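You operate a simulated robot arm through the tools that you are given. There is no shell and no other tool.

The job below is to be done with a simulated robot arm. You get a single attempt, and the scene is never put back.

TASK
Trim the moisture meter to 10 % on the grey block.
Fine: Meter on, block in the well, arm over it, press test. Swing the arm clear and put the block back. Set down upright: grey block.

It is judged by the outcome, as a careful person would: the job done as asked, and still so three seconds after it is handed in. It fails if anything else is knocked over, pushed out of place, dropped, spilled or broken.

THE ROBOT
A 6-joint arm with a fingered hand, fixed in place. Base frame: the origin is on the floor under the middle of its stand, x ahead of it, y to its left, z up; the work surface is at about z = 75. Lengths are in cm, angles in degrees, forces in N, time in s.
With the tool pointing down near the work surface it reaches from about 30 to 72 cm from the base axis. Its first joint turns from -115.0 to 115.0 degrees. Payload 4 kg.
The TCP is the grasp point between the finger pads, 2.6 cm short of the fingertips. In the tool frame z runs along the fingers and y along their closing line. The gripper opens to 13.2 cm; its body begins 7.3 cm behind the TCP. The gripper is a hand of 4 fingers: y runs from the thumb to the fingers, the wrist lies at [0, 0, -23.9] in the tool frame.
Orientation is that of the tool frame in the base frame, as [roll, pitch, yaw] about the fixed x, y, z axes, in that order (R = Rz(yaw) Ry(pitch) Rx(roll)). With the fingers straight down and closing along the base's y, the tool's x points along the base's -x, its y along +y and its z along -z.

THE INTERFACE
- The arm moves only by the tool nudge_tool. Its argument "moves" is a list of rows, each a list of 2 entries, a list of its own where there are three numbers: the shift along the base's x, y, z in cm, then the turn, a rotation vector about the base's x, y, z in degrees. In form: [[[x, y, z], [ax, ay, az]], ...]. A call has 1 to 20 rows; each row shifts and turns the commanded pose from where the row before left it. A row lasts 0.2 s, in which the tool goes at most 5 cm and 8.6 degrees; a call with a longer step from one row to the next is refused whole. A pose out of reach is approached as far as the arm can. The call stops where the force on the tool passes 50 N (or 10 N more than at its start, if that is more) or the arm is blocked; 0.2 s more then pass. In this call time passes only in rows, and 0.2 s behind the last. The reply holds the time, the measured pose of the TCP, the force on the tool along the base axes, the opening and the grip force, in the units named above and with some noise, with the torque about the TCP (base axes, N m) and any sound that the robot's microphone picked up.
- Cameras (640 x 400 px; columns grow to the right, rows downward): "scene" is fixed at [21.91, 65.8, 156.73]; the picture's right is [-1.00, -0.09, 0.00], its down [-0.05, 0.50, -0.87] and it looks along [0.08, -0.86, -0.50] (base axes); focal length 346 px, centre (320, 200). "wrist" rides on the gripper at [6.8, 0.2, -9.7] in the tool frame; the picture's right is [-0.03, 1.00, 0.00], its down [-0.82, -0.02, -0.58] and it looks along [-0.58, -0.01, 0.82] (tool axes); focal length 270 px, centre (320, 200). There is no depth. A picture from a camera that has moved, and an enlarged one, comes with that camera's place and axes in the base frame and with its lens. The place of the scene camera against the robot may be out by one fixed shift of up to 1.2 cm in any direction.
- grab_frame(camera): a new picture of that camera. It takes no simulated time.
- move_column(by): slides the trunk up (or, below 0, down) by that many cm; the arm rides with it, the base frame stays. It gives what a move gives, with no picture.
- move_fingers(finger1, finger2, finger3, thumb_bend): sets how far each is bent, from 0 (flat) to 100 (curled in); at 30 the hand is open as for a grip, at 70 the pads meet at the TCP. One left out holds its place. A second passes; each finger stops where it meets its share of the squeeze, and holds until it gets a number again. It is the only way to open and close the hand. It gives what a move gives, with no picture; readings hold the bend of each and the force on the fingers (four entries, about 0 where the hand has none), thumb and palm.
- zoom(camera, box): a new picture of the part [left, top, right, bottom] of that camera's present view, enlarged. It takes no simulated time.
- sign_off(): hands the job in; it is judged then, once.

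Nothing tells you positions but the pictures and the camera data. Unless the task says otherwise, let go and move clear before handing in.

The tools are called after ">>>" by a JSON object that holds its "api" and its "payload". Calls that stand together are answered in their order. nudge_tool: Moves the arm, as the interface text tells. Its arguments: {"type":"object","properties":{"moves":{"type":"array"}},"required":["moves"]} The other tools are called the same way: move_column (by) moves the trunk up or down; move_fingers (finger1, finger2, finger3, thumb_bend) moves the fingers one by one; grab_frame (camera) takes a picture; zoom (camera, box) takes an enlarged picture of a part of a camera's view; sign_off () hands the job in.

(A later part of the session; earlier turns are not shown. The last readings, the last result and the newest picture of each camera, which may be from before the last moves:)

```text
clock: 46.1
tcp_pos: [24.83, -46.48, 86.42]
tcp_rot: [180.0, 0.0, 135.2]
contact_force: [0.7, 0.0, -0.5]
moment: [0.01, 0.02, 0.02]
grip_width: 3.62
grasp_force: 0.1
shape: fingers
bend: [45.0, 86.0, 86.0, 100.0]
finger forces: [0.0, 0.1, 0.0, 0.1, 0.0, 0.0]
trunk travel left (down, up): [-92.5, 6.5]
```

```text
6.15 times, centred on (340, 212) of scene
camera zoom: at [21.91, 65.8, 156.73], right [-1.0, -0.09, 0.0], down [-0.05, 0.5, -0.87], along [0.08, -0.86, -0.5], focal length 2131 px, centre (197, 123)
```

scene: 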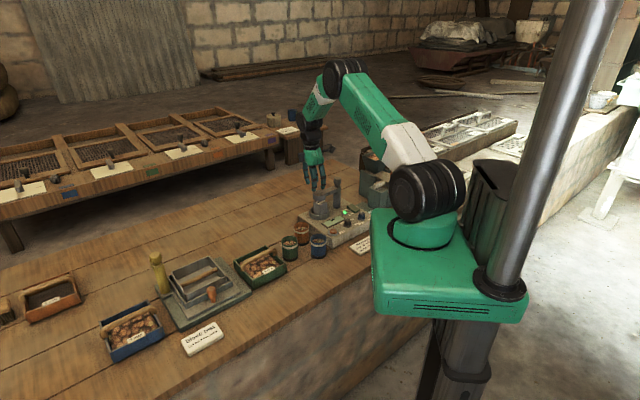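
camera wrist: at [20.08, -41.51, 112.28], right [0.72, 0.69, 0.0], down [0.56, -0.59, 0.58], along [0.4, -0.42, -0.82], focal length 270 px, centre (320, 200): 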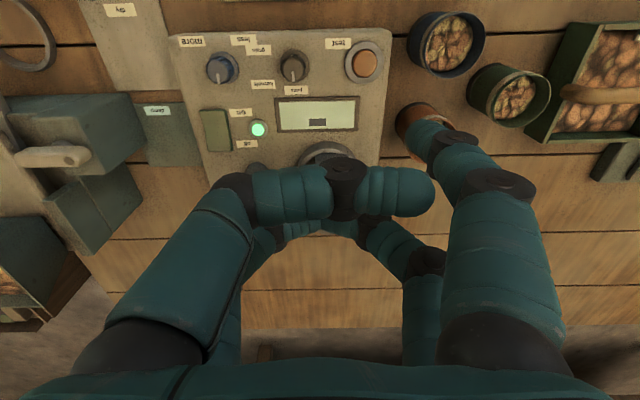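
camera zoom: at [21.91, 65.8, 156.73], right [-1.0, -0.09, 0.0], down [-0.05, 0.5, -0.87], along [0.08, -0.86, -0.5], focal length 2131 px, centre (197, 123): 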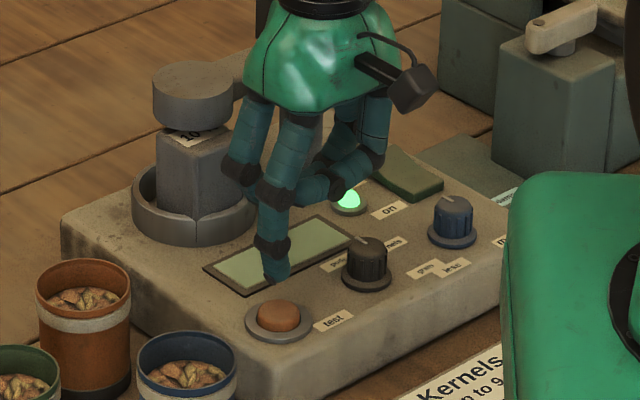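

The projected landing point is right on the button centre. I press gently in small steps.

>>> {"api": "nudge_tool", "payload": {"moves": [[[0, 0, -1.4], [0, 0, 0]], [[0, 0, -0.4], [0, 0, 0]], [[0, 0, -0.3], [0, 0, 0]]]}}

>>> {"api": "zoom", "payload": {"camera": "scene", "box": [310, 180, 370, 245]}}

```text
clock: 46.9
tcp_pos: [24.93, -46.47, 84.36]
tcp_rot: [-180.0, 0.0, 135.1]
contact_force: [0.1, -0.3, -0.4]
moment: [0.0, -0.01, -0.01]
grip_width: 3.59
grasp_force: 0.1
shape: fingers
bend: [45.0, 86.0, 86.0, 100.0]
finger forces: [0.4, 0.0, 0.1, 0.1, 0.0, 0.0]
trunk travel left (down, up): [-92.5, 6.5]
```

```text
6.15 times, centred on (340, 212) of scene
camera zoom: at [21.91, 65.8, 156.73], right [-1.0, -0.09, 0.0], down [-0.05, 0.5, -0.87], along [0.08, -0.86, -0.5], focal length 2131 px, centre (197, 123)
```

zoom: 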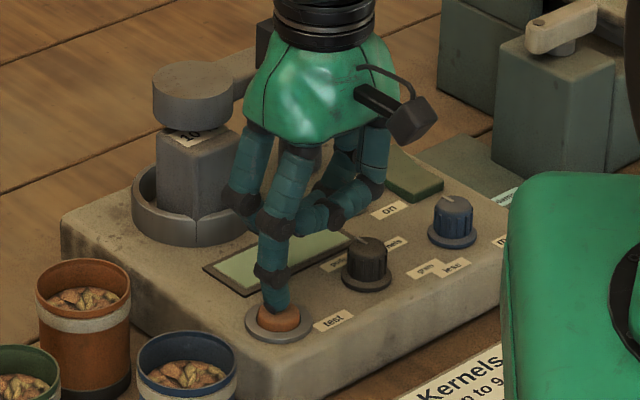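

>>> {"api": "nudge_tool", "payload": {"moves": [[[0, 0, -0.25], [0, 0, 0]], [[0, 0, -0.2], [0, 0, 0]]]}}

>>> {"api": "zoom", "payload": {"camera": "scene", "box": [320, 190, 360, 235]}}

```text
clock: 47.5
tcp_pos: [24.76, -46.38, 83.85]
tcp_rot: [-180.0, 0.0, 135.1]
contact_force: [-1.0, 0.3, 3.8]
moment: [0.21, -0.05, 0.1]
grip_width: 3.62
grasp_force: 1.9
shape: fingers
bend: [45.0, 86.0, 86.0, 100.0]
finger forces: [4.0, 0.1, 0.0, 0.0, 0.0, 0.0]
trunk travel left (down, up): [-92.5, 6.5]
heard: click
```

```text
8.89 times, centred on (340, 212) of scene
camera zoom: at [21.91, 65.8, 156.73], right [-1.0, -0.09, 0.0], down [-0.05, 0.5, -0.87], along [0.08, -0.86, -0.5], focal length 3078 px, centre (142, 89)
```

zoom: 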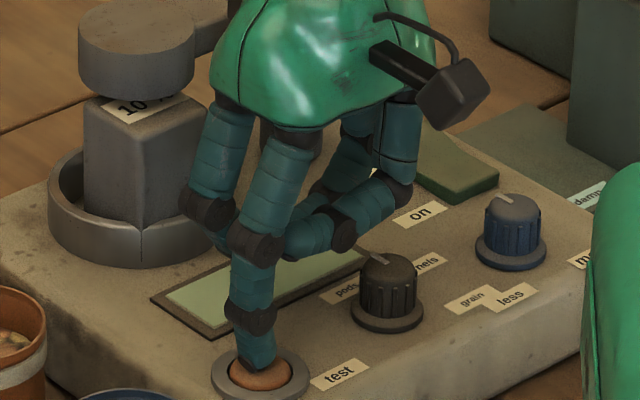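

A click was heard. I lift off and read the display.

>>> {"api": "nudge_tool", "payload": {"moves": [[[0, 0, 1.0], [0, 0, 0]], [[0, 0, 3.0], [0, 0, 0]], [[0, 0, 4.0], [0, 0, 0]], [[0, 0, 4.0], [0, 0, 0]]]}}

>>> {"api": "zoom", "payload": {"camera": "scene", "box": [320, 195, 360, 230]}}

>>> {"api": "grab_frame", "payload": {"camera": "wrist"}}

```text
clock: 48.5
tcp_pos: [24.88, -46.3, 95.87]
tcp_rot: [180.0, 0.1, 135.0]
contact_force: [-0.7, 0.2, -1.2]
moment: [-0.02, 0.03, -0.03]
grip_width: 3.6
grasp_force: 0.0
shape: fingers
bend: [45.0, 86.0, 86.0, 100.0]
finger forces: [0.0, 0.0, 0.0, 0.0, 0.0, 0.0]
trunk travel left (down, up): [-92.5, 6.5]
```

```text
11.43 times, centred on (340, 212) of scene
camera zoom: at [21.91, 65.8, 156.73], right [-1.0, -0.09, 0.0], down [-0.05, 0.5, -0.87], along [0.08, -0.86, -0.5], focal length 3957 px, centre (91, 57)
```

zoom: 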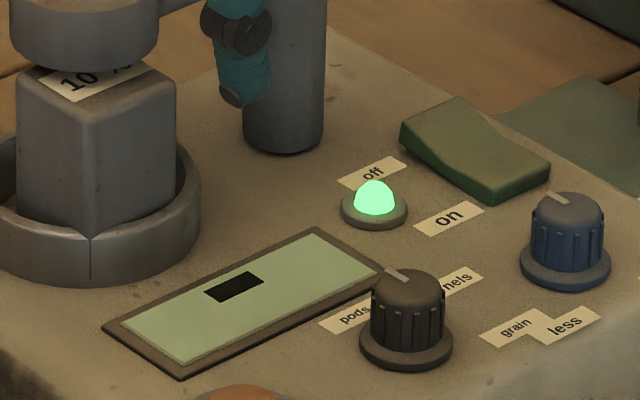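

```text
taken
camera wrist: at [20.1, -41.43, 105.46], right [0.72, 0.69, 0.0], down [0.56, -0.59, 0.58], along [0.4, -0.42, -0.82], focal length 270 px, centre (320, 200)
```

wrist: 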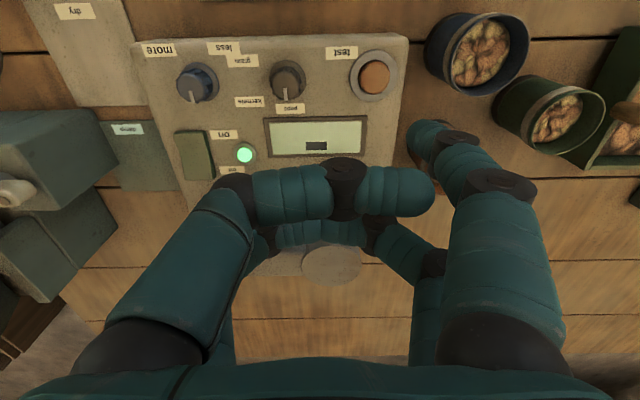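

The display still shows the single dash. It may need a moment, so I let a little time pass and look again.

>>> {"api": "nudge_tool", "payload": {"moves": [[[0, 0, 0.5], [0, 0, 0]], [[0, 0, 0], [0, 0, 0]], [[0, 0, 0], [0, 0, 0]], [[0, 0, 0], [0, 0, 0]], [[0, 0, 0], [0, 0, 0]], [[0, 0, 0], [0, 0, 0]]]}}

>>> {"api": "zoom", "payload": {"camera": "scene", "box": [322, 200, 352, 225]}}

>>> {"api": "zoom", "payload": {"camera": "wrist", "box": [260, 110, 380, 165]}}

```text
clock: 49.9
tcp_pos: [24.86, -46.42, 96.43]
tcp_rot: [-180.0, 0.0, 135.1]
contact_force: [-0.3, -0.1, 0.2]
moment: [0.02, 0.0, 0.0]
grip_width: 3.6
grasp_force: 0.0
shape: fingers
bend: [45.0, 86.0, 86.0, 100.0]
finger forces: [0.1, 0.0, 0.0, 0.0, 0.1, 0.0]
trunk travel left (down, up): [-92.5, 6.5]
```

```text
16.00 times, centred on (337, 212) of scene
camera zoom: at [21.91, 65.8, 156.73], right [-1.0, -0.09, 0.0], down [-0.05, 0.5, -0.87], along [0.08, -0.86, -0.5], focal length 5540 px, centre (48, 0)
```

zoom: 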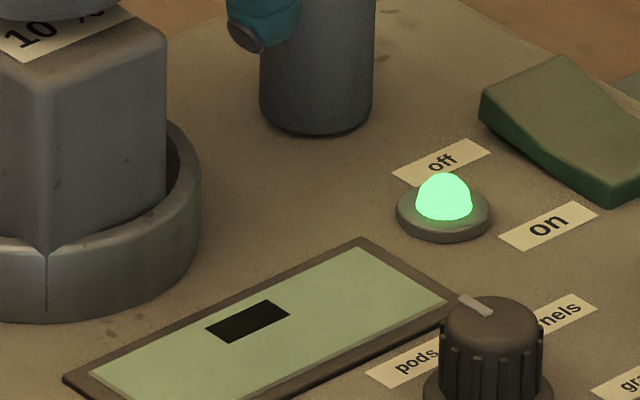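

```text
5.33 times, centred on (320, 138) of wrist
camera zoom: at [20.09, -41.49, 105.89], right [0.72, 0.69, 0.0], down [0.56, -0.59, 0.58], along [0.4, -0.42, -0.82], focal length 1442 px, centre (320, 533)
```

zoom: 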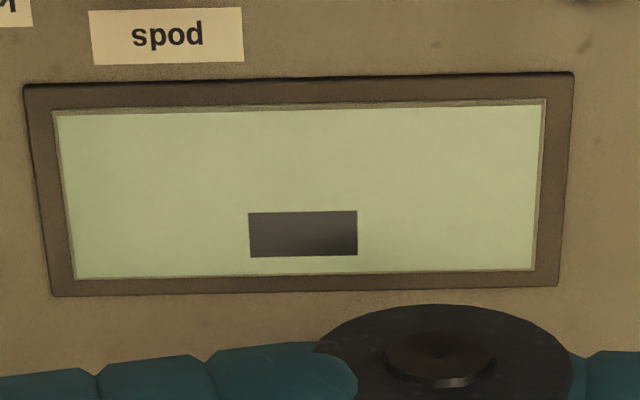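

No reading yet, so either the block's offset or the arm angle is probably not right. I go up and over the well to look from nearly overhead.

>>> {"api": "nudge_tool", "payload": {"moves": [[[0, 0, 4], [0, 0, 0]], [[2.3, -2.1, 2.6], [0, 0, 0]], [[2.4, -2.2, 0], [0, 0, 0]], [[2.4, -2.2, 0], [0, 0, 0]], [[2.3, -2.1, 0], [0, 0, 0]]]}}

>>> {"api": "grab_frame", "payload": {"camera": "wrist"}}

>>> {"api": "zoom", "payload": {"camera": "wrist", "box": [220, 0, 400, 130]}}

```text
clock: 51.1
tcp_pos: [34.33, -55.06, 103.14]
tcp_rot: [180.0, -0.1, 135.1]
contact_force: [1.1, 0.8, 0.8]
moment: [0.06, 0.01, 0.01]
grip_width: 3.61
grasp_force: 0.1
shape: fingers
bend: [45.0, 86.0, 86.0, 100.0]
finger forces: [0.1, 0.0, 0.0, 0.0, 0.0, 0.0]
trunk travel left (down, up): [-92.5, 6.5]
```

```text
taken
camera wrist: at [29.51, -50.25, 112.48], right [0.72, 0.69, 0.0], down [0.56, -0.59, 0.58], along [0.4, -0.42, -0.82], focal length 270 px, centre (320, 200)
```

wrist: 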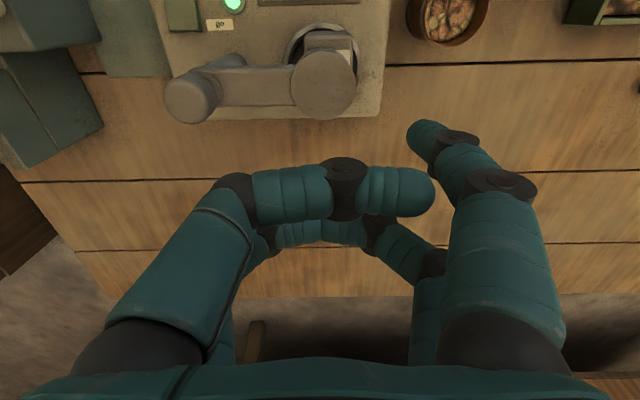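

```text
3.08 times, centred on (310, 65) of wrist
camera zoom: at [29.51, -50.25, 112.48], right [0.72, 0.69, 0.0], down [0.56, -0.59, 0.58], along [0.4, -0.42, -0.82], focal length 832 px, centre (351, 615)
```

zoom: 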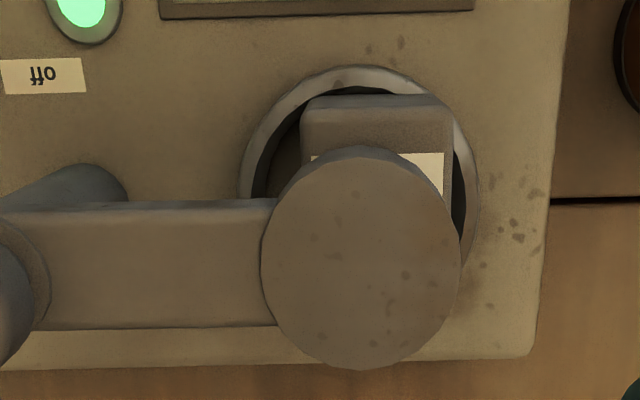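

>>> {"api": "zoom", "payload": {"camera": "scene", "box": [318, 195, 358, 235]}}

```text
10.00 times, centred on (338, 215) of scene
camera zoom: at [21.91, 65.8, 156.73], right [-1.0, -0.09, 0.0], down [-0.05, 0.5, -0.87], along [0.08, -0.86, -0.5], focal length 3462 px, centre (140, 50)
```

zoom: 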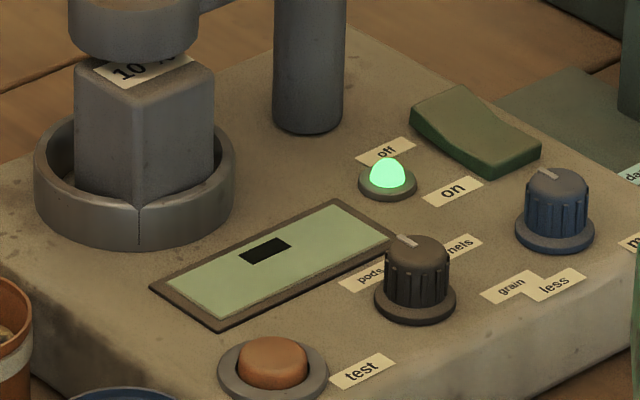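

The disc is centred over the well, but the block's front corner has wedged into the ring wall, leaving the block about 1 cm off-centre toward the camera. At yaw 45 the fingers can reach down either side of the bar and disc, grip the block and recentre it. I turn back to yaw 45 over the well with the fingers open.

>>> {"api": "nudge_tool", "payload": {"moves": [[[-0.1, 0.11, 0], [0, 0, -7.5]], [[-0.1, 0.11, 0], [0, 0, -7.5]], [[-0.1, 0.11, 0], [0, 0, -7.5]], [[-0.1, 0.11, 0], [0, 0, -7.5]], [[-0.1, 0.11, 0], [0, 0, -7.5]], [[-0.1, 0.11, 0], [0, 0, -7.5]], [[-0.1, 0.11, 0], [0, 0, -7.5]], [[-0.1, 0.11, 0], [0, 0, -7.5]], [[-0.1, 0.11, 0], [0, 0, -7.5]], [[-0.1, 0.11, 0], [0, 0, -7.5]], [[-0.1, 0.11, 0], [0, 0, -7.5]], [[-0.1, 0.11, 0], [0, 0, -7.5]]]}}

>>> {"api": "move_fingers", "payload": {"finger1": 45, "finger2": 45, "finger3": 45, "thumb_bend": 45}}

>>> {"api": "grab_frame", "payload": {"camera": "wrist"}}

>>> {"api": "zoom", "payload": {"camera": "wrist", "box": [240, 20, 400, 220]}}

```text
clock: 53.7
tcp_pos: [33.05, -53.77, 102.97]
tcp_rot: [-180.0, 0.1, 45.0]
contact_force: [-0.5, 0.6, -0.2]
moment: [-0.01, 0.01, 0.03]
grip_width: 3.59
grasp_force: 0.0
shape: fingers
bend: [45.0, 86.0, 86.0, 100.0]
finger forces: [0.0, 0.0, 0.0, 0.0, 0.1, 0.1]
trunk travel left (down, up): [-92.5, 6.5]
```

```text
clock: 54.7
tcp_pos: [33.05, -53.8, 103.04]
tcp_rot: [-179.9, -0.1, 45.1]
contact_force: [0.4, 0.7, 0.2]
moment: [0.0, 0.01, 0.0]
grip_width: 8.26
grasp_force: 0.0
shape: fingers
bend: [45.0, 45.0, 45.0, 45.0]
finger forces: [0.0, 0.1, 0.1, 0.0, 0.1, 0.1]
trunk travel left (down, up): [-92.5, 6.5]
```

```text
taken
camera wrist: at [37.95, -49.07, 112.49], right [0.69, -0.72, 0.0], down [-0.59, -0.56, 0.58], along [-0.42, -0.4, -0.82], focal length 270 px, centre (320, 200)
```

wrist: 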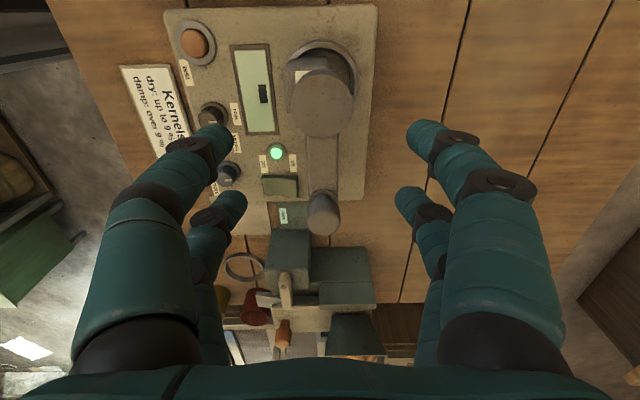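

```text
2.00 times, centred on (320, 120) of wrist
camera zoom: at [37.95, -49.07, 112.49], right [0.69, -0.72, 0.0], down [-0.59, -0.56, 0.58], along [-0.42, -0.4, -0.82], focal length 541 px, centre (320, 360)
```

zoom: 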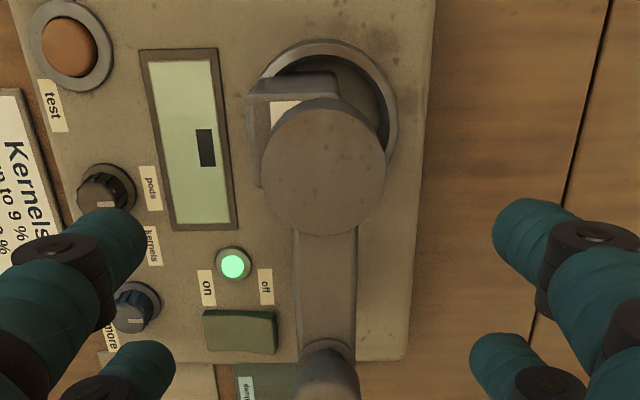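

Overhead, the block is displaced about 1.2 cm toward the display, with its corners in the ring wall, while the disc is centred. I centre the hand on the block itself, open a little wider, and go down around the disc to grip the block evenly.

>>> {"api": "move_fingers", "payload": {"finger1": 41, "finger2": 41, "finger3": 41, "thumb_bend": 41}}

>>> {"api": "nudge_tool", "payload": {"moves": [[[-0.49, 1.12, -3], [0, 0, 0]], [[0, 0, -4], [0, 0, 0]], [[0, 0, -2.7], [0, 0, 0]]]}}

>>> {"api": "grab_frame", "payload": {"camera": "wrist"}}

>>> {"api": "zoom", "payload": {"camera": "scene", "box": [300, 160, 370, 230]}}

```text
clock: 55.7
tcp_pos: [33.04, -53.78, 102.89]
tcp_rot: [-179.9, 0.0, 45.1]
contact_force: [0.1, 0.5, -0.3]
moment: [0.03, 0.04, 0.01]
grip_width: 9.61
grasp_force: 0.0
shape: fingers
bend: [41.0, 41.0, 41.0, 41.0]
finger forces: [0.1, 0.0, 0.0, 0.0, 0.0, 0.0]
trunk travel left (down, up): [-92.5, 6.5]
```

```text
clock: 56.5
tcp_pos: [32.65, -52.55, 93.28]
tcp_rot: [-180.0, 0.0, 45.0]
contact_force: [0.0, -0.4, -0.3]
moment: [0.0, -0.04, 0.0]
grip_width: 9.63
grasp_force: 0.1
shape: fingers
bend: [41.0, 41.0, 41.0, 41.0]
finger forces: [0.0, 0.0, 0.0, 0.0, 0.1, 0.1]
trunk travel left (down, up): [-92.5, 6.5]
```

```text
taken
camera wrist: at [37.5, -47.93, 102.82], right [0.69, -0.72, 0.0], down [-0.59, -0.56, 0.58], along [-0.42, -0.4, -0.82], focal length 270 px, centre (320, 200)
```

wrist: 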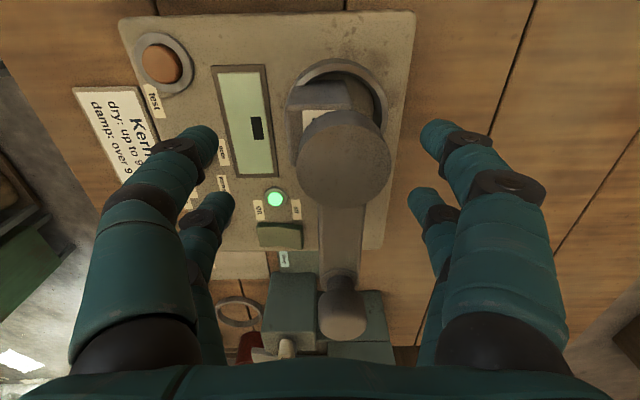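

```text
5.71 times, centred on (335, 195) of scene
camera zoom: at [21.91, 65.8, 156.73], right [-1.0, -0.09, 0.0], down [-0.05, 0.5, -0.87], along [0.08, -0.86, -0.5], focal length 1978 px, centre (234, 229)
```

zoom: 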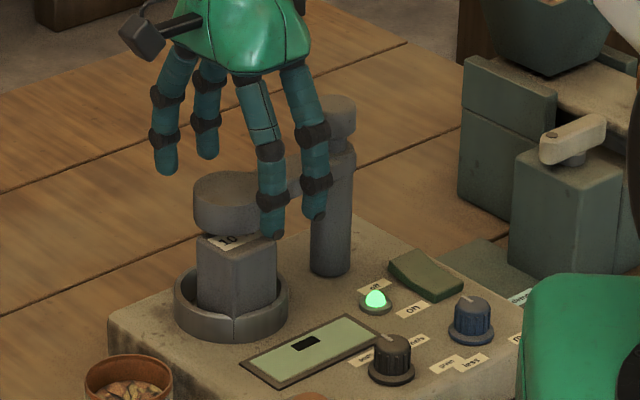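

>>> {"api": "zoom", "payload": {"camera": "wrist", "box": [260, 40, 420, 220]}}

```text
2.22 times, centred on (340, 130) of wrist
camera zoom: at [37.5, -47.93, 102.82], right [0.69, -0.72, 0.0], down [-0.59, -0.56, 0.58], along [-0.42, -0.4, -0.82], focal length 601 px, centre (276, 356)
```

zoom: 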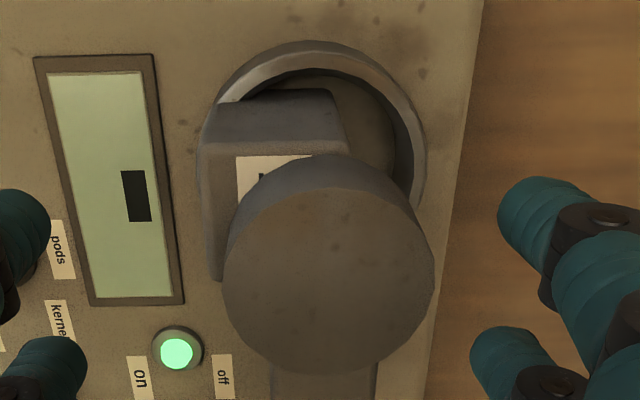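

The hand is exactly centred on the block, and the ring and disc are 1.3 cm to one side. I go down around it and grip.

>>> {"api": "nudge_tool", "payload": {"moves": [[[0, 0, -2.5], [0, 0, 0]], [[0, 0, -2.5], [0, 0, 0]], [[0, 0, -1.5], [0, 0, 0]], [[0, 0, -0.9], [0, 0, 0]]]}}

>>> {"api": "grab_frame", "payload": {"camera": "wrist"}}

>>> {"api": "zoom", "payload": {"camera": "scene", "box": [300, 170, 370, 230]}}

```text
clock: 57.5
tcp_pos: [32.58, -52.56, 85.79]
tcp_rot: [179.9, 0.0, 45.1]
contact_force: [0.2, 0.1, 0.8]
moment: [0.02, -0.01, 0.01]
grip_width: 9.62
grasp_force: 0.3
shape: fingers
bend: [41.0, 41.0, 41.0, 41.0]
finger forces: [0.0, 0.6, 0.1, 0.0, 0.0, 0.0]
trunk travel left (down, up): [-92.5, 6.5]
```

```text
taken
camera wrist: at [37.49, -47.92, 95.39], right [0.69, -0.72, 0.0], down [-0.59, -0.56, 0.58], along [-0.42, -0.4, -0.82], focal length 270 px, centre (320, 200)
```

wrist: 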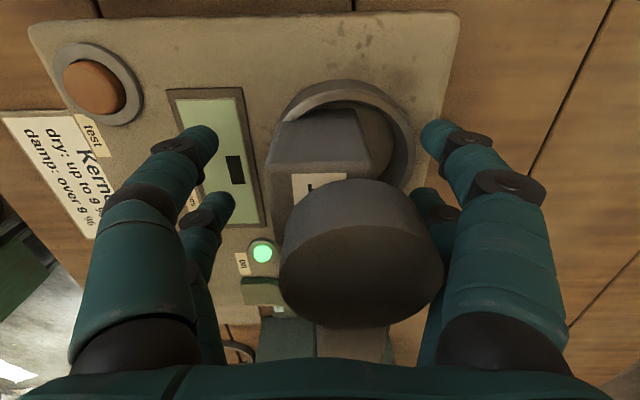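

```text
6.67 times, centred on (335, 200) of scene
camera zoom: at [21.91, 65.8, 156.73], right [-1.0, -0.09, 0.0], down [-0.05, 0.5, -0.87], along [0.08, -0.86, -0.5], focal length 2308 px, centre (220, 200)
```

zoom: 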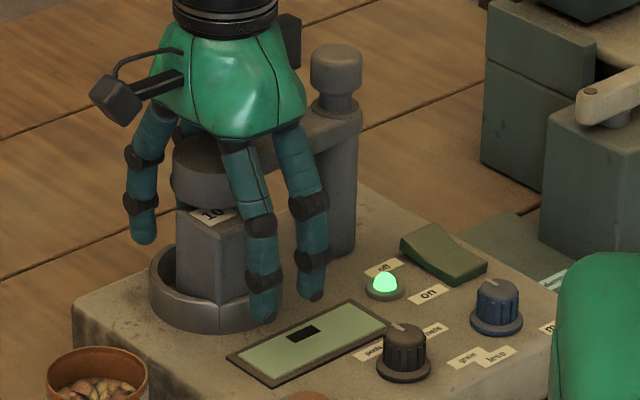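

>>> {"api": "move_fingers", "payload": {"finger1": 54, "finger2": 54, "finger3": 54, "thumb_bend": 54}}

>>> {"api": "grab_frame", "payload": {"camera": "wrist"}}

```text
clock: 58.5
tcp_pos: [32.61, -52.74, 86.04]
tcp_rot: [180.0, 0.0, 45.0]
contact_force: [6.6, -7.4, 3.0]
moment: [0.2, 0.24, 0.16]
grip_width: 5.3
grasp_force: 5.2
shape: fingers
bend: [54.0, 53.0, 54.0, 54.0]
finger forces: [0.1, 10.2, 0.0, 0.1, 0.1, 0.1]
trunk travel left (down, up): [-92.5, 6.5]
```

```text
taken
camera wrist: at [37.55, -47.98, 95.42], right [0.69, -0.72, 0.0], down [-0.59, -0.56, 0.58], along [-0.42, -0.4, -0.82], focal length 270 px, centre (320, 200)
```

wrist: 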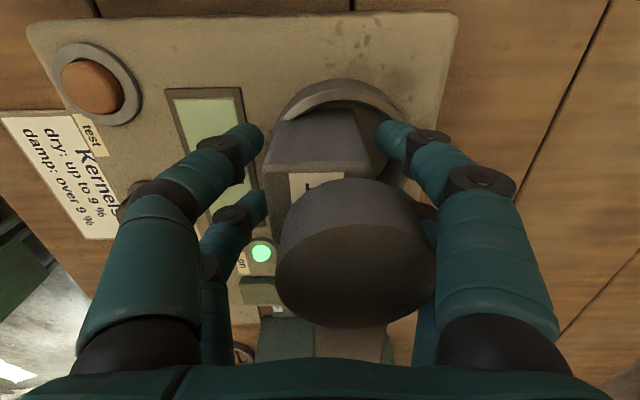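

Finger 2 is pressing the disc, which is against a stop, so this grip is too tight beside it. I open again, back straight up, and test in free air whether the wrist can reach yaw -45. I need that to swing the arm cleanly in both directions.

>>> {"api": "move_fingers", "payload": {"finger1": 41, "finger2": 41, "finger3": 41, "thumb_bend": 41}}

>>> {"api": "nudge_tool", "payload": {"moves": [[[0.1, -0.1, 1.0], [0, 0, 0]], [[0.1, -0.1, 2.0], [0, 0, 0]], [[0, 0, 3.5], [0, 0, 0]], [[0, 0, 4], [0, 0, 0]], [[0, 0, 4], [0, 0, 0]], [[0, 0, 4], [0, 0, 0]]]}}

>>> {"api": "zoom", "payload": {"camera": "scene", "box": [300, 170, 370, 230]}}

```text
clock: 59.5
tcp_pos: [32.59, -52.61, 85.88]
tcp_rot: [-179.9, 0.0, 45.1]
contact_force: [-0.2, 0.1, 0.9]
moment: [0.02, -0.02, -0.01]
grip_width: 9.6
grasp_force: 0.7
shape: fingers
bend: [41.0, 41.0, 41.0, 41.0]
finger forces: [0.0, 0.7, 0.1, 0.0, 0.0, 0.0]
trunk travel left (down, up): [-92.5, 6.5]
```

```text
clock: 60.9
tcp_pos: [32.74, -52.71, 104.47]
tcp_rot: [-180.0, 0.1, 45.1]
contact_force: [-0.3, 0.1, 0.1]
moment: [-0.03, -0.02, 0.01]
grip_width: 9.59
grasp_force: 0.1
shape: fingers
bend: [41.0, 41.0, 41.0, 41.0]
finger forces: [0.0, 0.0, 0.0, 0.2, 0.0, 0.0]
trunk travel left (down, up): [-92.5, 6.5]
```

```text
6.67 times, centred on (335, 200) of scene
camera zoom: at [21.91, 65.8, 156.73], right [-1.0, -0.09, 0.0], down [-0.05, 0.5, -0.87], along [0.08, -0.86, -0.5], focal length 2308 px, centre (220, 200)
```

zoom: 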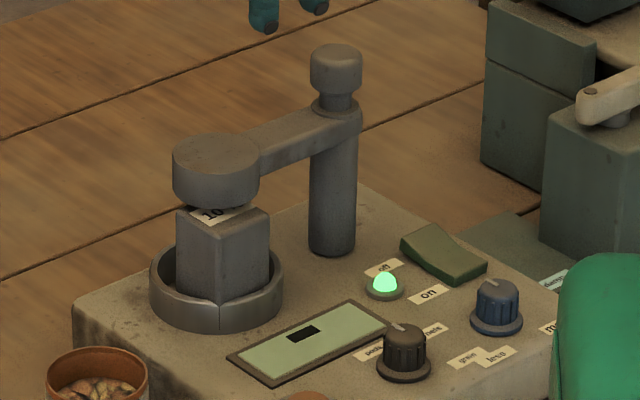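

The block is still upright and nothing else moved. Now a dry run of the swing path at a safe height above the post, turning from yaw 45 toward -45.

>>> {"api": "nudge_tool", "payload": {"moves": [[[-1.45, -2.05, -3], [0, 0, 0]], [[-1.45, -2.05, -3], [0, 0, 0]], [[0.423, -0.499, 0], [0, 0, -7.5]], [[0.354, -0.55, 0], [0, 0, -7.5]], [[0.279, -0.592, 0], [0, 0, -7.5]], [[0.199, -0.623, 0], [0, 0, -7.5]], [[0.116, -0.644, 0], [0, 0, -7.5]], [[0.031, -0.653, 0], [0, 0, -7.5]], [[-0.054, -0.652, 0], [0, 0, -7.5]], [[-0.139, -0.639, 0], [0, 0, -7.5]], [[-0.221, -0.616, 0], [0, 0, -7.5]], [[-0.299, -0.581, 0], [0, 0, -7.5]], [[-0.373, -0.537, 0], [0, 0, -7.5]], [[-0.44, -0.484, 0], [0, 0, -7.5]]]}}

>>> {"api": "grab_frame", "payload": {"camera": "wrist"}}

```text
clock: 63.9
tcp_pos: [29.83, -64.07, 98.32]
tcp_rot: [180.0, 0.0, -45.0]
contact_force: [-0.1, 1.1, -0.5]
moment: [-0.02, -0.04, 0.0]
grip_width: 9.6
grasp_force: 0.0
shape: fingers
bend: [41.0, 41.0, 41.0, 41.0]
finger forces: [0.0, 0.0, 0.0, 0.1, 0.0, 0.0]
trunk travel left (down, up): [-92.5, 6.5]
```

```text
taken
camera wrist: at [34.4, -69.04, 107.89], right [-0.73, -0.69, 0.0], down [-0.56, 0.59, 0.58], along [-0.4, 0.42, -0.82], focal length 270 px, centre (320, 200)
```

wrist: 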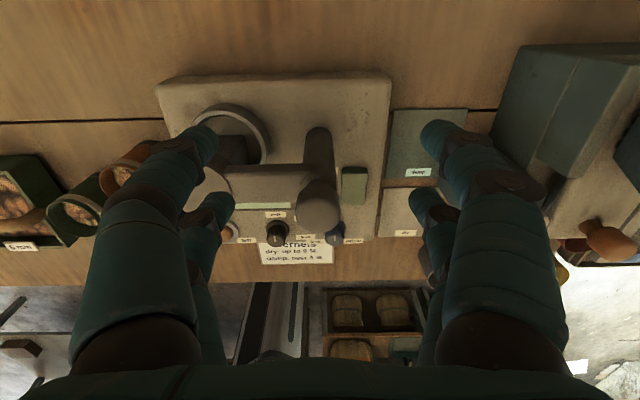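

Yaw -45 is reachable with no trouble. So I swing the arm back off, regrip and recentre the block, then swing the arm over again this way. I retrace the arc above the bar and come down straddling it.

>>> {"api": "nudge_tool", "payload": {"moves": [[[0.44, 0.484, 0], [0, 0, 7.5]], [[0.373, 0.537, 0], [0, 0, 7.5]], [[0.299, 0.581, 0], [0, 0, 7.5]], [[0.221, 0.616, 0], [0, 0, 7.5]], [[0.139, 0.639, 0], [0, 0, 7.5]], [[0.054, 0.652, 0], [0, 0, 7.5]], [[-0.031, 0.653, 0], [0, 0, 7.5]], [[-0.116, 0.644, 0], [0, 0, 7.5]], [[-0.199, 0.623, 0], [0, 0, 7.5]], [[-0.279, 0.592, 0], [0, 0, 7.5]], [[-0.354, 0.55, 0], [0, 0, 7.5]], [[-0.423, 0.499, 0], [0, 0, 7.5]], [[-0.35, -0.33, 0], [0, 0, 0]]]}}

>>> {"api": "grab_frame", "payload": {"camera": "wrist"}}

```text
clock: 66.7
tcp_pos: [29.46, -57.29, 98.44]
tcp_rot: [180.0, 0.0, 45.2]
contact_force: [0.4, -0.4, -0.4]
moment: [0.01, -0.01, 0.0]
grip_width: 9.58
grasp_force: 0.1
shape: fingers
bend: [41.0, 41.0, 41.0, 41.0]
finger forces: [0.0, 0.0, 0.0, 0.0, 0.1, 0.1]
trunk travel left (down, up): [-92.5, 6.5]
```

```text
taken
camera wrist: at [34.41, -52.57, 107.87], right [0.69, -0.72, 0.0], down [-0.59, -0.56, 0.58], along [-0.42, -0.4, -0.82], focal length 270 px, centre (320, 200)
```

wrist: 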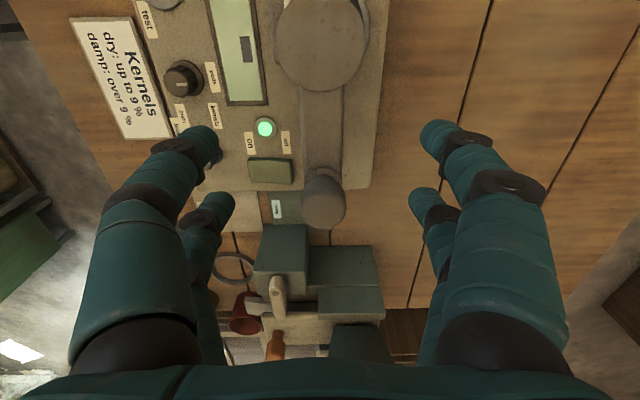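

The bar runs straight under the hand. I come down to straddle it.

>>> {"api": "nudge_tool", "payload": {"moves": [[[0, 0, -3], [0, 0, 0]], [[0, 0, -3], [0, 0, 0]], [[0, 0, -2.2], [0, 0, 0]]]}}

>>> {"api": "zoom", "payload": {"camera": "scene", "box": [300, 160, 370, 230]}}

>>> {"api": "move_fingers", "payload": {"finger1": 55, "finger2": 55, "finger3": 55, "thumb_bend": 55}}

>>> {"api": "grab_frame", "payload": {"camera": "wrist"}}

>>> {"api": "zoom", "payload": {"camera": "scene", "box": [300, 160, 370, 230]}}

```text
clock: 67.5
tcp_pos: [29.44, -57.32, 90.16]
tcp_rot: [-180.0, 0.0, 45.1]
contact_force: [0.0, -0.3, 0.0]
moment: [-0.02, -0.02, 0.0]
grip_width: 9.58
grasp_force: 0.1
shape: fingers
bend: [41.0, 41.0, 41.0, 41.0]
finger forces: [0.1, 0.0, 0.0, 0.1, 0.0, 0.0]
trunk travel left (down, up): [-92.5, 6.5]
```

```text
5.71 times, centred on (335, 195) of scene
camera zoom: at [21.91, 65.8, 156.73], right [-1.0, -0.09, 0.0], down [-0.05, 0.5, -0.87], along [0.08, -0.86, -0.5], focal length 1978 px, centre (234, 229)
```

zoom: 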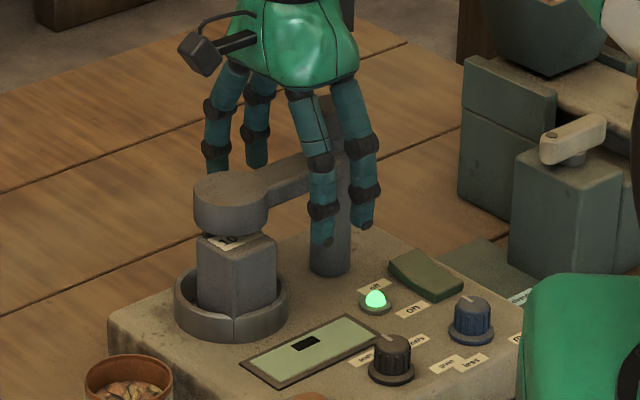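

```text
clock: 68.5
tcp_pos: [29.49, -57.27, 90.11]
tcp_rot: [-179.9, -0.1, 45.1]
contact_force: [0.9, 0.1, 0.3]
moment: [-0.01, 0.01, 0.02]
grip_width: 4.96
grasp_force: 0.1
shape: fingers
bend: [55.0, 55.0, 55.0, 55.0]
finger forces: [0.2, 0.0, 0.0, 0.1, 0.1, 0.0]
trunk travel left (down, up): [-92.5, 6.5]
```

```text
taken
camera wrist: at [34.37, -52.57, 99.67], right [0.69, -0.72, 0.0], down [-0.59, -0.56, 0.58], along [-0.42, -0.4, -0.82], focal length 270 px, centre (320, 200)
```

wrist: 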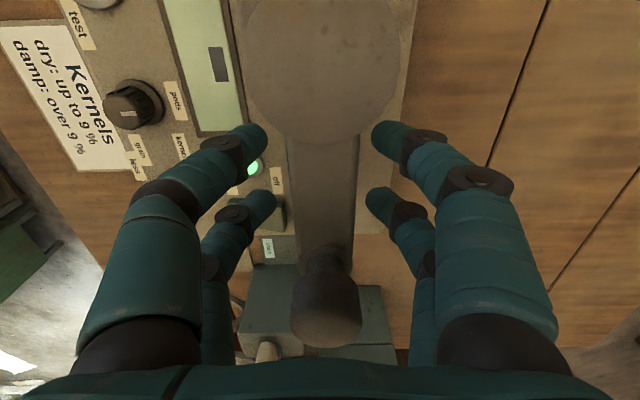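

```text
5.71 times, centred on (335, 195) of scene
camera zoom: at [21.91, 65.8, 156.73], right [-1.0, -0.09, 0.0], down [-0.05, 0.5, -0.87], along [0.08, -0.86, -0.5], focal length 1978 px, centre (234, 229)
```

zoom: 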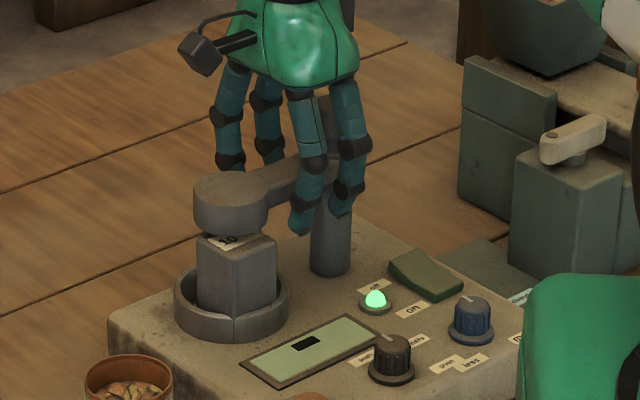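

The fingers straddle the bar with no contact. I swing it back, first a short way.

>>> {"api": "nudge_tool", "payload": {"moves": [[[0.353, -0.438, 0], [0, 0, -7.5]], [[0.293, -0.48, 0], [0, 0, -7.5]], [[0.227, -0.514, 0], [0, 0, -7.5]]]}}

>>> {"api": "zoom", "payload": {"camera": "scene", "box": [300, 160, 370, 230]}}

```text
clock: 69.3
tcp_pos: [30.33, -58.69, 90.16]
tcp_rot: [180.0, 0.1, 22.5]
contact_force: [-0.1, 1.3, -0.6]
moment: [0.04, 0.01, -0.03]
grip_width: 5.05
grasp_force: 0.2
shape: fingers
bend: [55.0, 55.0, 55.0, 55.0]
finger forces: [0.0, 0.0, 0.0, 0.0, 0.5, 0.0]
trunk travel left (down, up): [-92.5, 6.5]
```

```text
5.71 times, centred on (335, 195) of scene
camera zoom: at [21.91, 65.8, 156.73], right [-1.0, -0.09, 0.0], down [-0.05, 0.5, -0.87], along [0.08, -0.86, -0.5], focal length 1978 px, centre (234, 229)
```

zoom: 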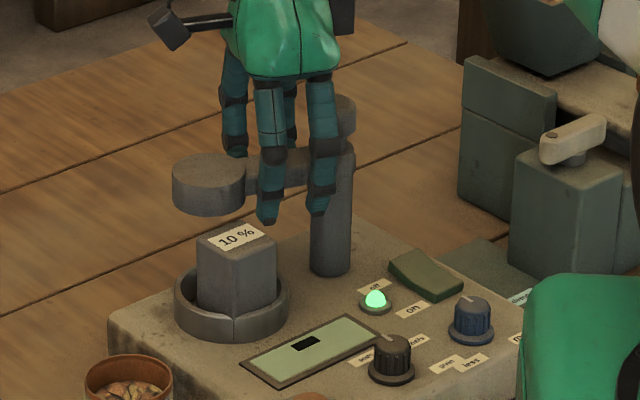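

The arm moves freely with a half-newton touch. I carry it the rest of the way back.

>>> {"api": "nudge_tool", "payload": {"moves": [[[0.158, -0.54, 0], [0, 0, -7.5]], [[0.087, -0.556, 0], [0, 0, -7.5]], [[0.013, -0.562, 0], [0, 0, -7.5]], [[-0.06, -0.559, 0], [0, 0, -7.5]], [[-0.133, -0.547, 0], [0, 0, -7.5]], [[-0.203, -0.525, 0], [0, 0, -7.5]], [[-0.27, -0.494, 0], [0, 0, -7.5]], [[-0.332, -0.454, 0], [0, 0, -7.5]], [[-0.388, -0.407, 0], [0, 0, -7.5]]]}}

>>> {"api": "zoom", "payload": {"camera": "scene", "box": [300, 160, 370, 230]}}

>>> {"api": "grab_frame", "payload": {"camera": "wrist"}}

```text
clock: 71.3
tcp_pos: [29.2, -63.3, 90.09]
tcp_rot: [-180.0, 0.0, -45.1]
contact_force: [-0.1, -0.1, -0.5]
moment: [0.03, -0.01, -0.01]
grip_width: 4.97
grasp_force: 0.0
shape: fingers
bend: [55.0, 55.0, 55.0, 55.0]
finger forces: [0.0, 0.1, 0.2, 0.0, 0.0, 0.0]
trunk travel left (down, up): [-92.5, 6.5]
```

```text
5.71 times, centred on (335, 195) of scene
camera zoom: at [21.91, 65.8, 156.73], right [-1.0, -0.09, 0.0], down [-0.05, 0.5, -0.87], along [0.08, -0.86, -0.5], focal length 1978 px, centre (234, 229)
```

zoom: 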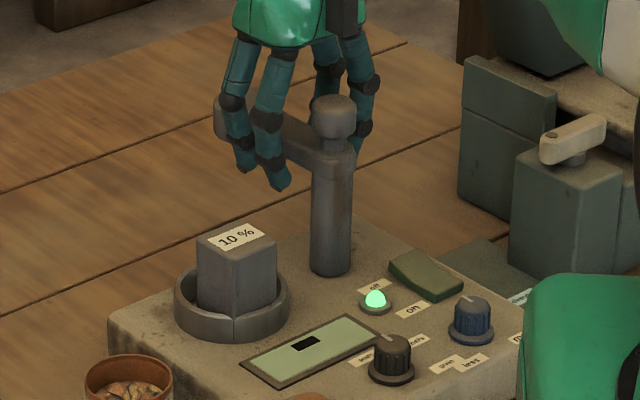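

```text
taken
camera wrist: at [33.87, -68.37, 99.69], right [-0.73, -0.69, 0.0], down [-0.56, 0.59, 0.58], along [-0.4, 0.42, -0.82], focal length 270 px, centre (320, 200)
```

wrist: 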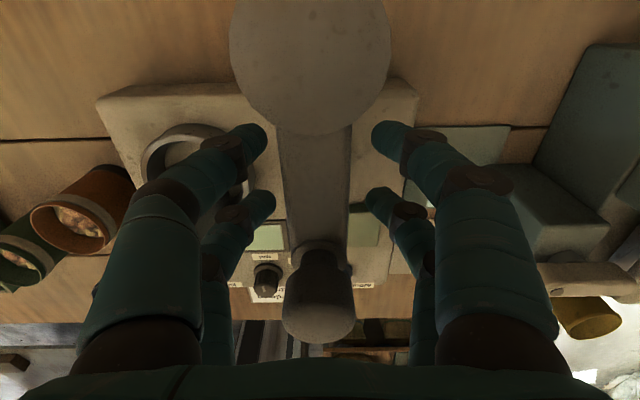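

The arm is back where it started. I open, rise, and return to yaw 45 above the block.

>>> {"api": "move_fingers", "payload": {"finger1": 43, "finger2": 43, "finger3": 43, "thumb_bend": 43}}

>>> {"api": "nudge_tool", "payload": {"moves": [[[0, 0, 1.5], [0, 0, 0]], [[0, 0, 3], [0, 0, 0]], [[0, 0, 4], [0, 0, 0]], [[0, 0, 4], [0, 0, 0]], [[0.283, 0.892, 0], [0, 0, 7.5]], [[0.283, 0.892, 0], [0, 0, 7.5]], [[0.283, 0.892, 0], [0, 0, 7.5]], [[0.283, 0.892, 0], [0, 0, 7.5]], [[0.283, 0.892, 0], [0, 0, 7.5]], [[0.283, 0.892, 0], [0, 0, 7.5]], [[0.283, 0.892, 0], [0, 0, 7.5]], [[0.283, 0.892, 0], [0, 0, 7.5]], [[0.283, 0.892, 0], [0, 0, 7.5]], [[0.283, 0.892, 0], [0, 0, 7.5]], [[0.283, 0.892, 0], [0, 0, 7.5]], [[0.283, 0.892, 0], [0, 0, 7.5]]]}}

>>> {"api": "grab_frame", "payload": {"camera": "wrist"}}

>>> {"api": "zoom", "payload": {"camera": "wrist", "box": [240, 20, 400, 150]}}

```text
clock: 72.3
tcp_pos: [29.27, -63.37, 90.22]
tcp_rot: [-180.0, 0.0, -45.0]
contact_force: [-0.2, 0.3, -0.7]
moment: [0.0, 0.01, -0.02]
grip_width: 8.92
grasp_force: 0.1
shape: fingers
bend: [43.0, 43.0, 43.0, 43.0]
finger forces: [0.1, 0.1, 0.0, 0.0, 0.0, 0.0]
trunk travel left (down, up): [-92.5, 6.5]
```

```text
clock: 75.7
tcp_pos: [32.54, -52.7, 102.69]
tcp_rot: [-179.9, 0.1, 45.4]
contact_force: [0.1, -0.6, 0.3]
moment: [0.01, 0.01, 0.0]
grip_width: 8.92
grasp_force: 0.1
shape: fingers
bend: [43.0, 43.0, 43.0, 43.0]
finger forces: [0.1, 0.0, 0.1, 0.1, 0.0, 0.1]
trunk travel left (down, up): [-92.5, 6.5]
```

```text
taken
camera wrist: at [37.49, -47.91, 112.19], right [0.69, -0.72, 0.0], down [-0.59, -0.56, 0.58], along [-0.42, -0.4, -0.82], focal length 270 px, centre (320, 200)
```

wrist: 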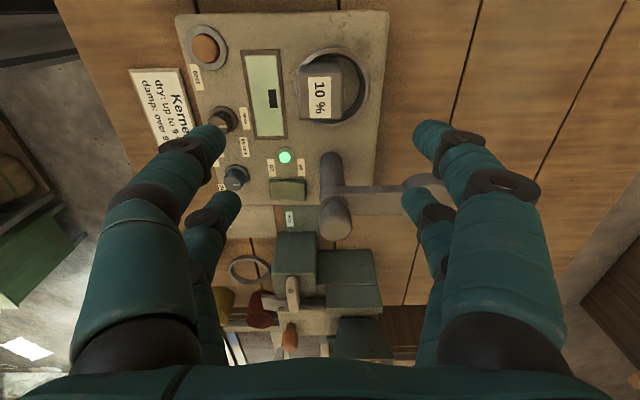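

```text
3.08 times, centred on (320, 85) of wrist
camera zoom: at [37.49, -47.91, 112.19], right [0.69, -0.72, 0.0], down [-0.59, -0.56, 0.58], along [-0.42, -0.4, -0.82], focal length 832 px, centre (320, 554)
```

zoom: 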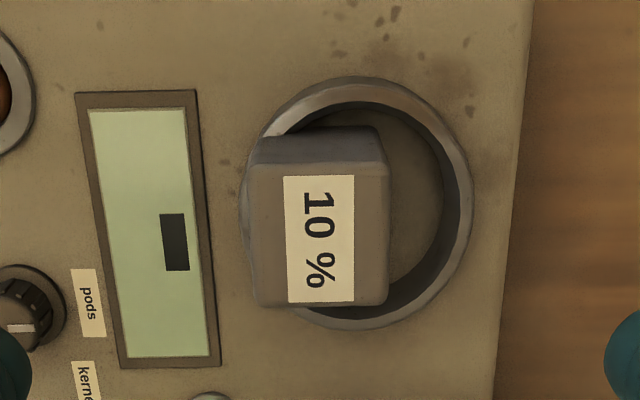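

Clear view: the block is 1.3 cm off toward the display, and the hand is centred on it. The true well centre is (33.3, -53.8). I go down and grip the block.

>>> {"api": "nudge_tool", "payload": {"moves": [[[0, 0, -4], [0, 0, 0]], [[0, 0, -4], [0, 0, 0]], [[0, 0, -4], [0, 0, 0]], [[0, 0, -3], [0, 0, 0]], [[0, 0, -1.6], [0, 0, 0]]]}}

>>> {"api": "move_fingers", "payload": {"finger1": 66, "finger2": 66, "finger3": 66, "thumb_bend": 66}}

>>> {"api": "zoom", "payload": {"camera": "scene", "box": [300, 170, 370, 230]}}

>>> {"api": "grab_frame", "payload": {"camera": "wrist"}}

```text
clock: 76.9
tcp_pos: [32.74, -52.6, 86.01]
tcp_rot: [180.0, 0.0, 45.1]
contact_force: [0.1, 0.3, -0.5]
moment: [0.02, 0.02, -0.01]
grip_width: 8.95
grasp_force: 0.1
shape: fingers
bend: [43.0, 43.0, 43.0, 43.0]
finger forces: [0.0, 0.0, 0.1, 0.0, 0.1, 0.1]
trunk travel left (down, up): [-92.5, 6.5]
```

```text
clock: 77.9
tcp_pos: [32.7, -52.64, 86.08]
tcp_rot: [-179.9, 0.1, 45.2]
contact_force: [0.1, 0.1, -1.1]
moment: [0.02, 0.02, 0.0]
grip_width: 3.84
grasp_force: 12.8
shape: fingers
bend: [58.0, 58.0, 59.0, 62.0]
finger forces: [6.5, 6.0, 5.2, 0.1, 7.4, 0.1]
trunk travel left (down, up): [-92.5, 6.5]
```

```text
6.67 times, centred on (335, 200) of scene
camera zoom: at [21.91, 65.8, 156.73], right [-1.0, -0.09, 0.0], down [-0.05, 0.5, -0.87], along [0.08, -0.86, -0.5], focal length 2308 px, centre (220, 200)
```

zoom: 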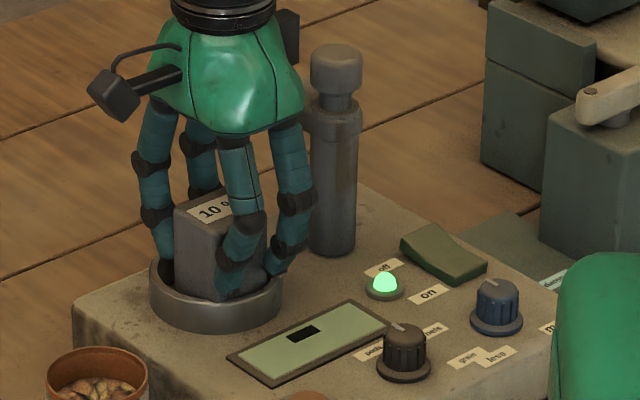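

```text
taken
camera wrist: at [37.6, -48.01, 95.63], right [0.69, -0.72, 0.0], down [-0.59, -0.56, 0.58], along [-0.42, -0.4, -0.82], focal length 270 px, centre (320, 200)
```

wrist: 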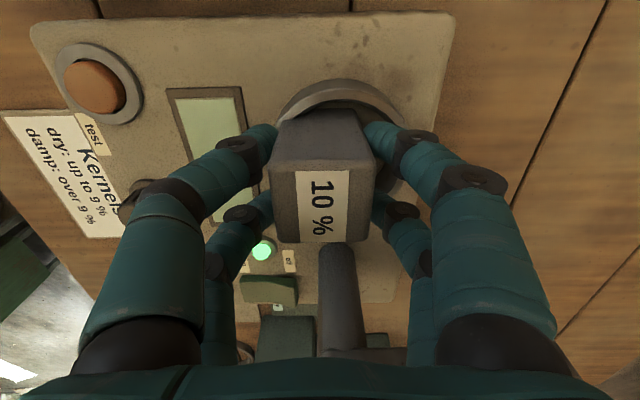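

The block is gripped and free of the wall. I lift it 3 cm and check that it hangs upright.

>>> {"api": "nudge_tool", "payload": {"moves": [[[0, 0, 0.5], [0, 0, 0]], [[0, 0, 1.0], [0, 0, 0]], [[0, 0, 1.5], [0, 0, 0]]]}}

>>> {"api": "zoom", "payload": {"camera": "scene", "box": [300, 165, 360, 225]}}

>>> {"api": "zoom", "payload": {"camera": "wrist", "box": [230, 60, 410, 270]}}

```text
clock: 78.7
tcp_pos: [32.59, -52.58, 89.07]
tcp_rot: [-179.9, 0.0, 45.1]
contact_force: [-0.1, 0.2, -1.5]
moment: [0.0, 0.03, -0.02]
grip_width: 3.81
grasp_force: 12.5
shape: fingers
bend: [58.0, 58.0, 59.0, 62.0]
finger forces: [6.5, 6.0, 5.1, 0.0, 7.4, 0.0]
trunk travel left (down, up): [-92.5, 6.5]
```

```text
6.67 times, centred on (330, 195) of scene
camera zoom: at [21.91, 65.8, 156.73], right [-1.0, -0.09, 0.0], down [-0.05, 0.5, -0.87], along [0.08, -0.86, -0.5], focal length 2308 px, centre (253, 233)
```

zoom: 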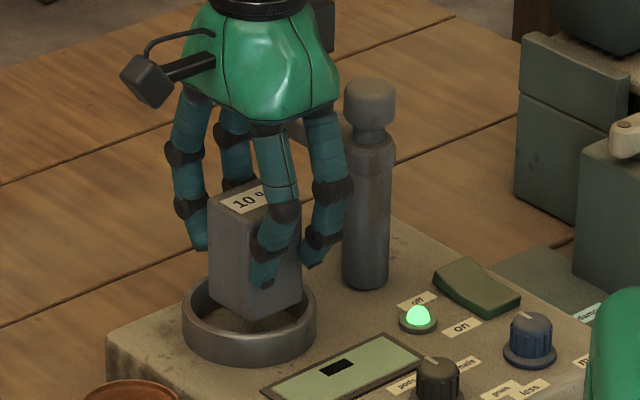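

```text
1.90 times, centred on (320, 165) of wrist
camera zoom: at [37.54, -47.96, 98.57], right [0.69, -0.72, 0.0], down [-0.59, -0.56, 0.58], along [-0.42, -0.4, -0.82], focal length 515 px, centre (320, 267)
```

zoom: 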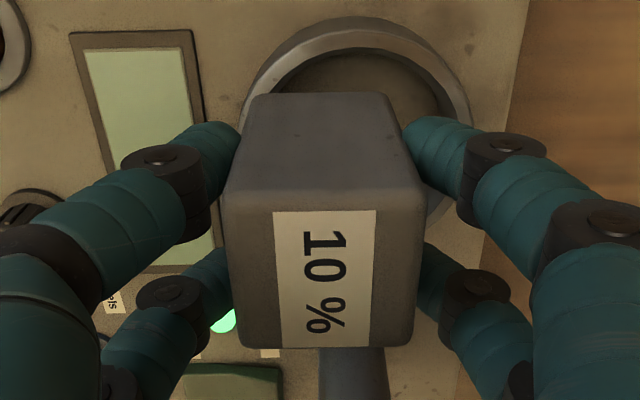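

The block hangs upright and the ring looks intact. I shift it to the well centre and verify before lowering.

>>> {"api": "nudge_tool", "payload": {"moves": [[[0.4, -0.47, 0.3], [0, 0, 0]], [[0.4, -0.47, 0], [0, 0, 0]], [[0, 0, 0], [0, 0, 0]]]}}

>>> {"api": "zoom", "payload": {"camera": "wrist", "box": [230, 0, 410, 150]}}

>>> {"api": "zoom", "payload": {"camera": "scene", "box": [300, 180, 350, 225]}}

```text
clock: 79.5
tcp_pos: [33.48, -53.74, 89.37]
tcp_rot: [-180.0, 0.0, 45.1]
contact_force: [-0.3, 0.0, -1.9]
moment: [0.0, 0.04, 0.01]
grip_width: 3.83
grasp_force: 12.9
shape: fingers
bend: [58.0, 58.0, 59.0, 62.0]
finger forces: [6.5, 6.1, 5.1, 0.1, 7.4, 0.0]
trunk travel left (down, up): [-92.5, 6.5]
```

```text
2.67 times, centred on (320, 75) of wrist
camera zoom: at [38.36, -48.94, 98.87], right [0.69, -0.72, 0.0], down [-0.59, -0.56, 0.58], along [-0.42, -0.4, -0.82], focal length 721 px, centre (320, 533)
```

zoom: 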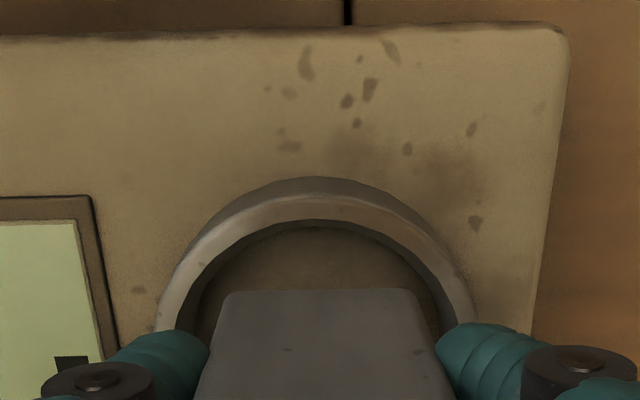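

```text
8.89 times, centred on (325, 202) of scene
camera zoom: at [21.91, 65.8, 156.73], right [-1.0, -0.09, 0.0], down [-0.05, 0.5, -0.87], along [0.08, -0.86, -0.5], focal length 3078 px, centre (276, 178)
```

zoom: 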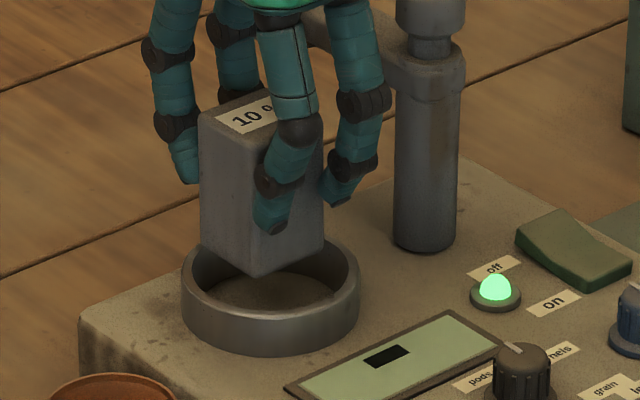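

Offset is down to 0.2 cm. I apply that and lower it in.

>>> {"api": "nudge_tool", "payload": {"moves": [[[-0.19, 0, -0.6], [0, 0, 0]], [[0, 0, -1.0], [0, 0, 0]], [[0, 0, -1.0], [0, 0, 0]], [[0, 0, -0.5], [0, 0, 0]]]}}

>>> {"api": "nudge_tool", "payload": {"moves": [[[0, 0, -0.2], [0, 0, 0]]]}}

```text
clock: 80.5
tcp_pos: [33.34, -53.65, 86.33]
tcp_rot: [-179.9, 0.0, 45.1]
contact_force: [-0.3, -0.3, -1.8]
moment: [-0.03, 0.04, 0.01]
grip_width: 3.82
grasp_force: 12.8
shape: fingers
bend: [58.0, 58.0, 59.0, 62.0]
finger forces: [6.5, 6.1, 5.1, 0.0, 7.3, 0.1]
trunk travel left (down, up): [-92.5, 6.5]
```

```text
clock: 80.9
tcp_pos: [33.19, -53.69, 86.19]
tcp_rot: [180.0, 0.0, 45.1]
contact_force: [-0.7, -0.3, -0.8]
moment: [0.01, 0.01, 0.01]
grip_width: 3.8
grasp_force: 12.3
shape: fingers
bend: [58.0, 58.0, 59.0, 62.0]
finger forces: [6.5, 6.1, 5.2, 0.0, 7.4, 0.1]
trunk travel left (down, up): [-92.5, 6.5]
```

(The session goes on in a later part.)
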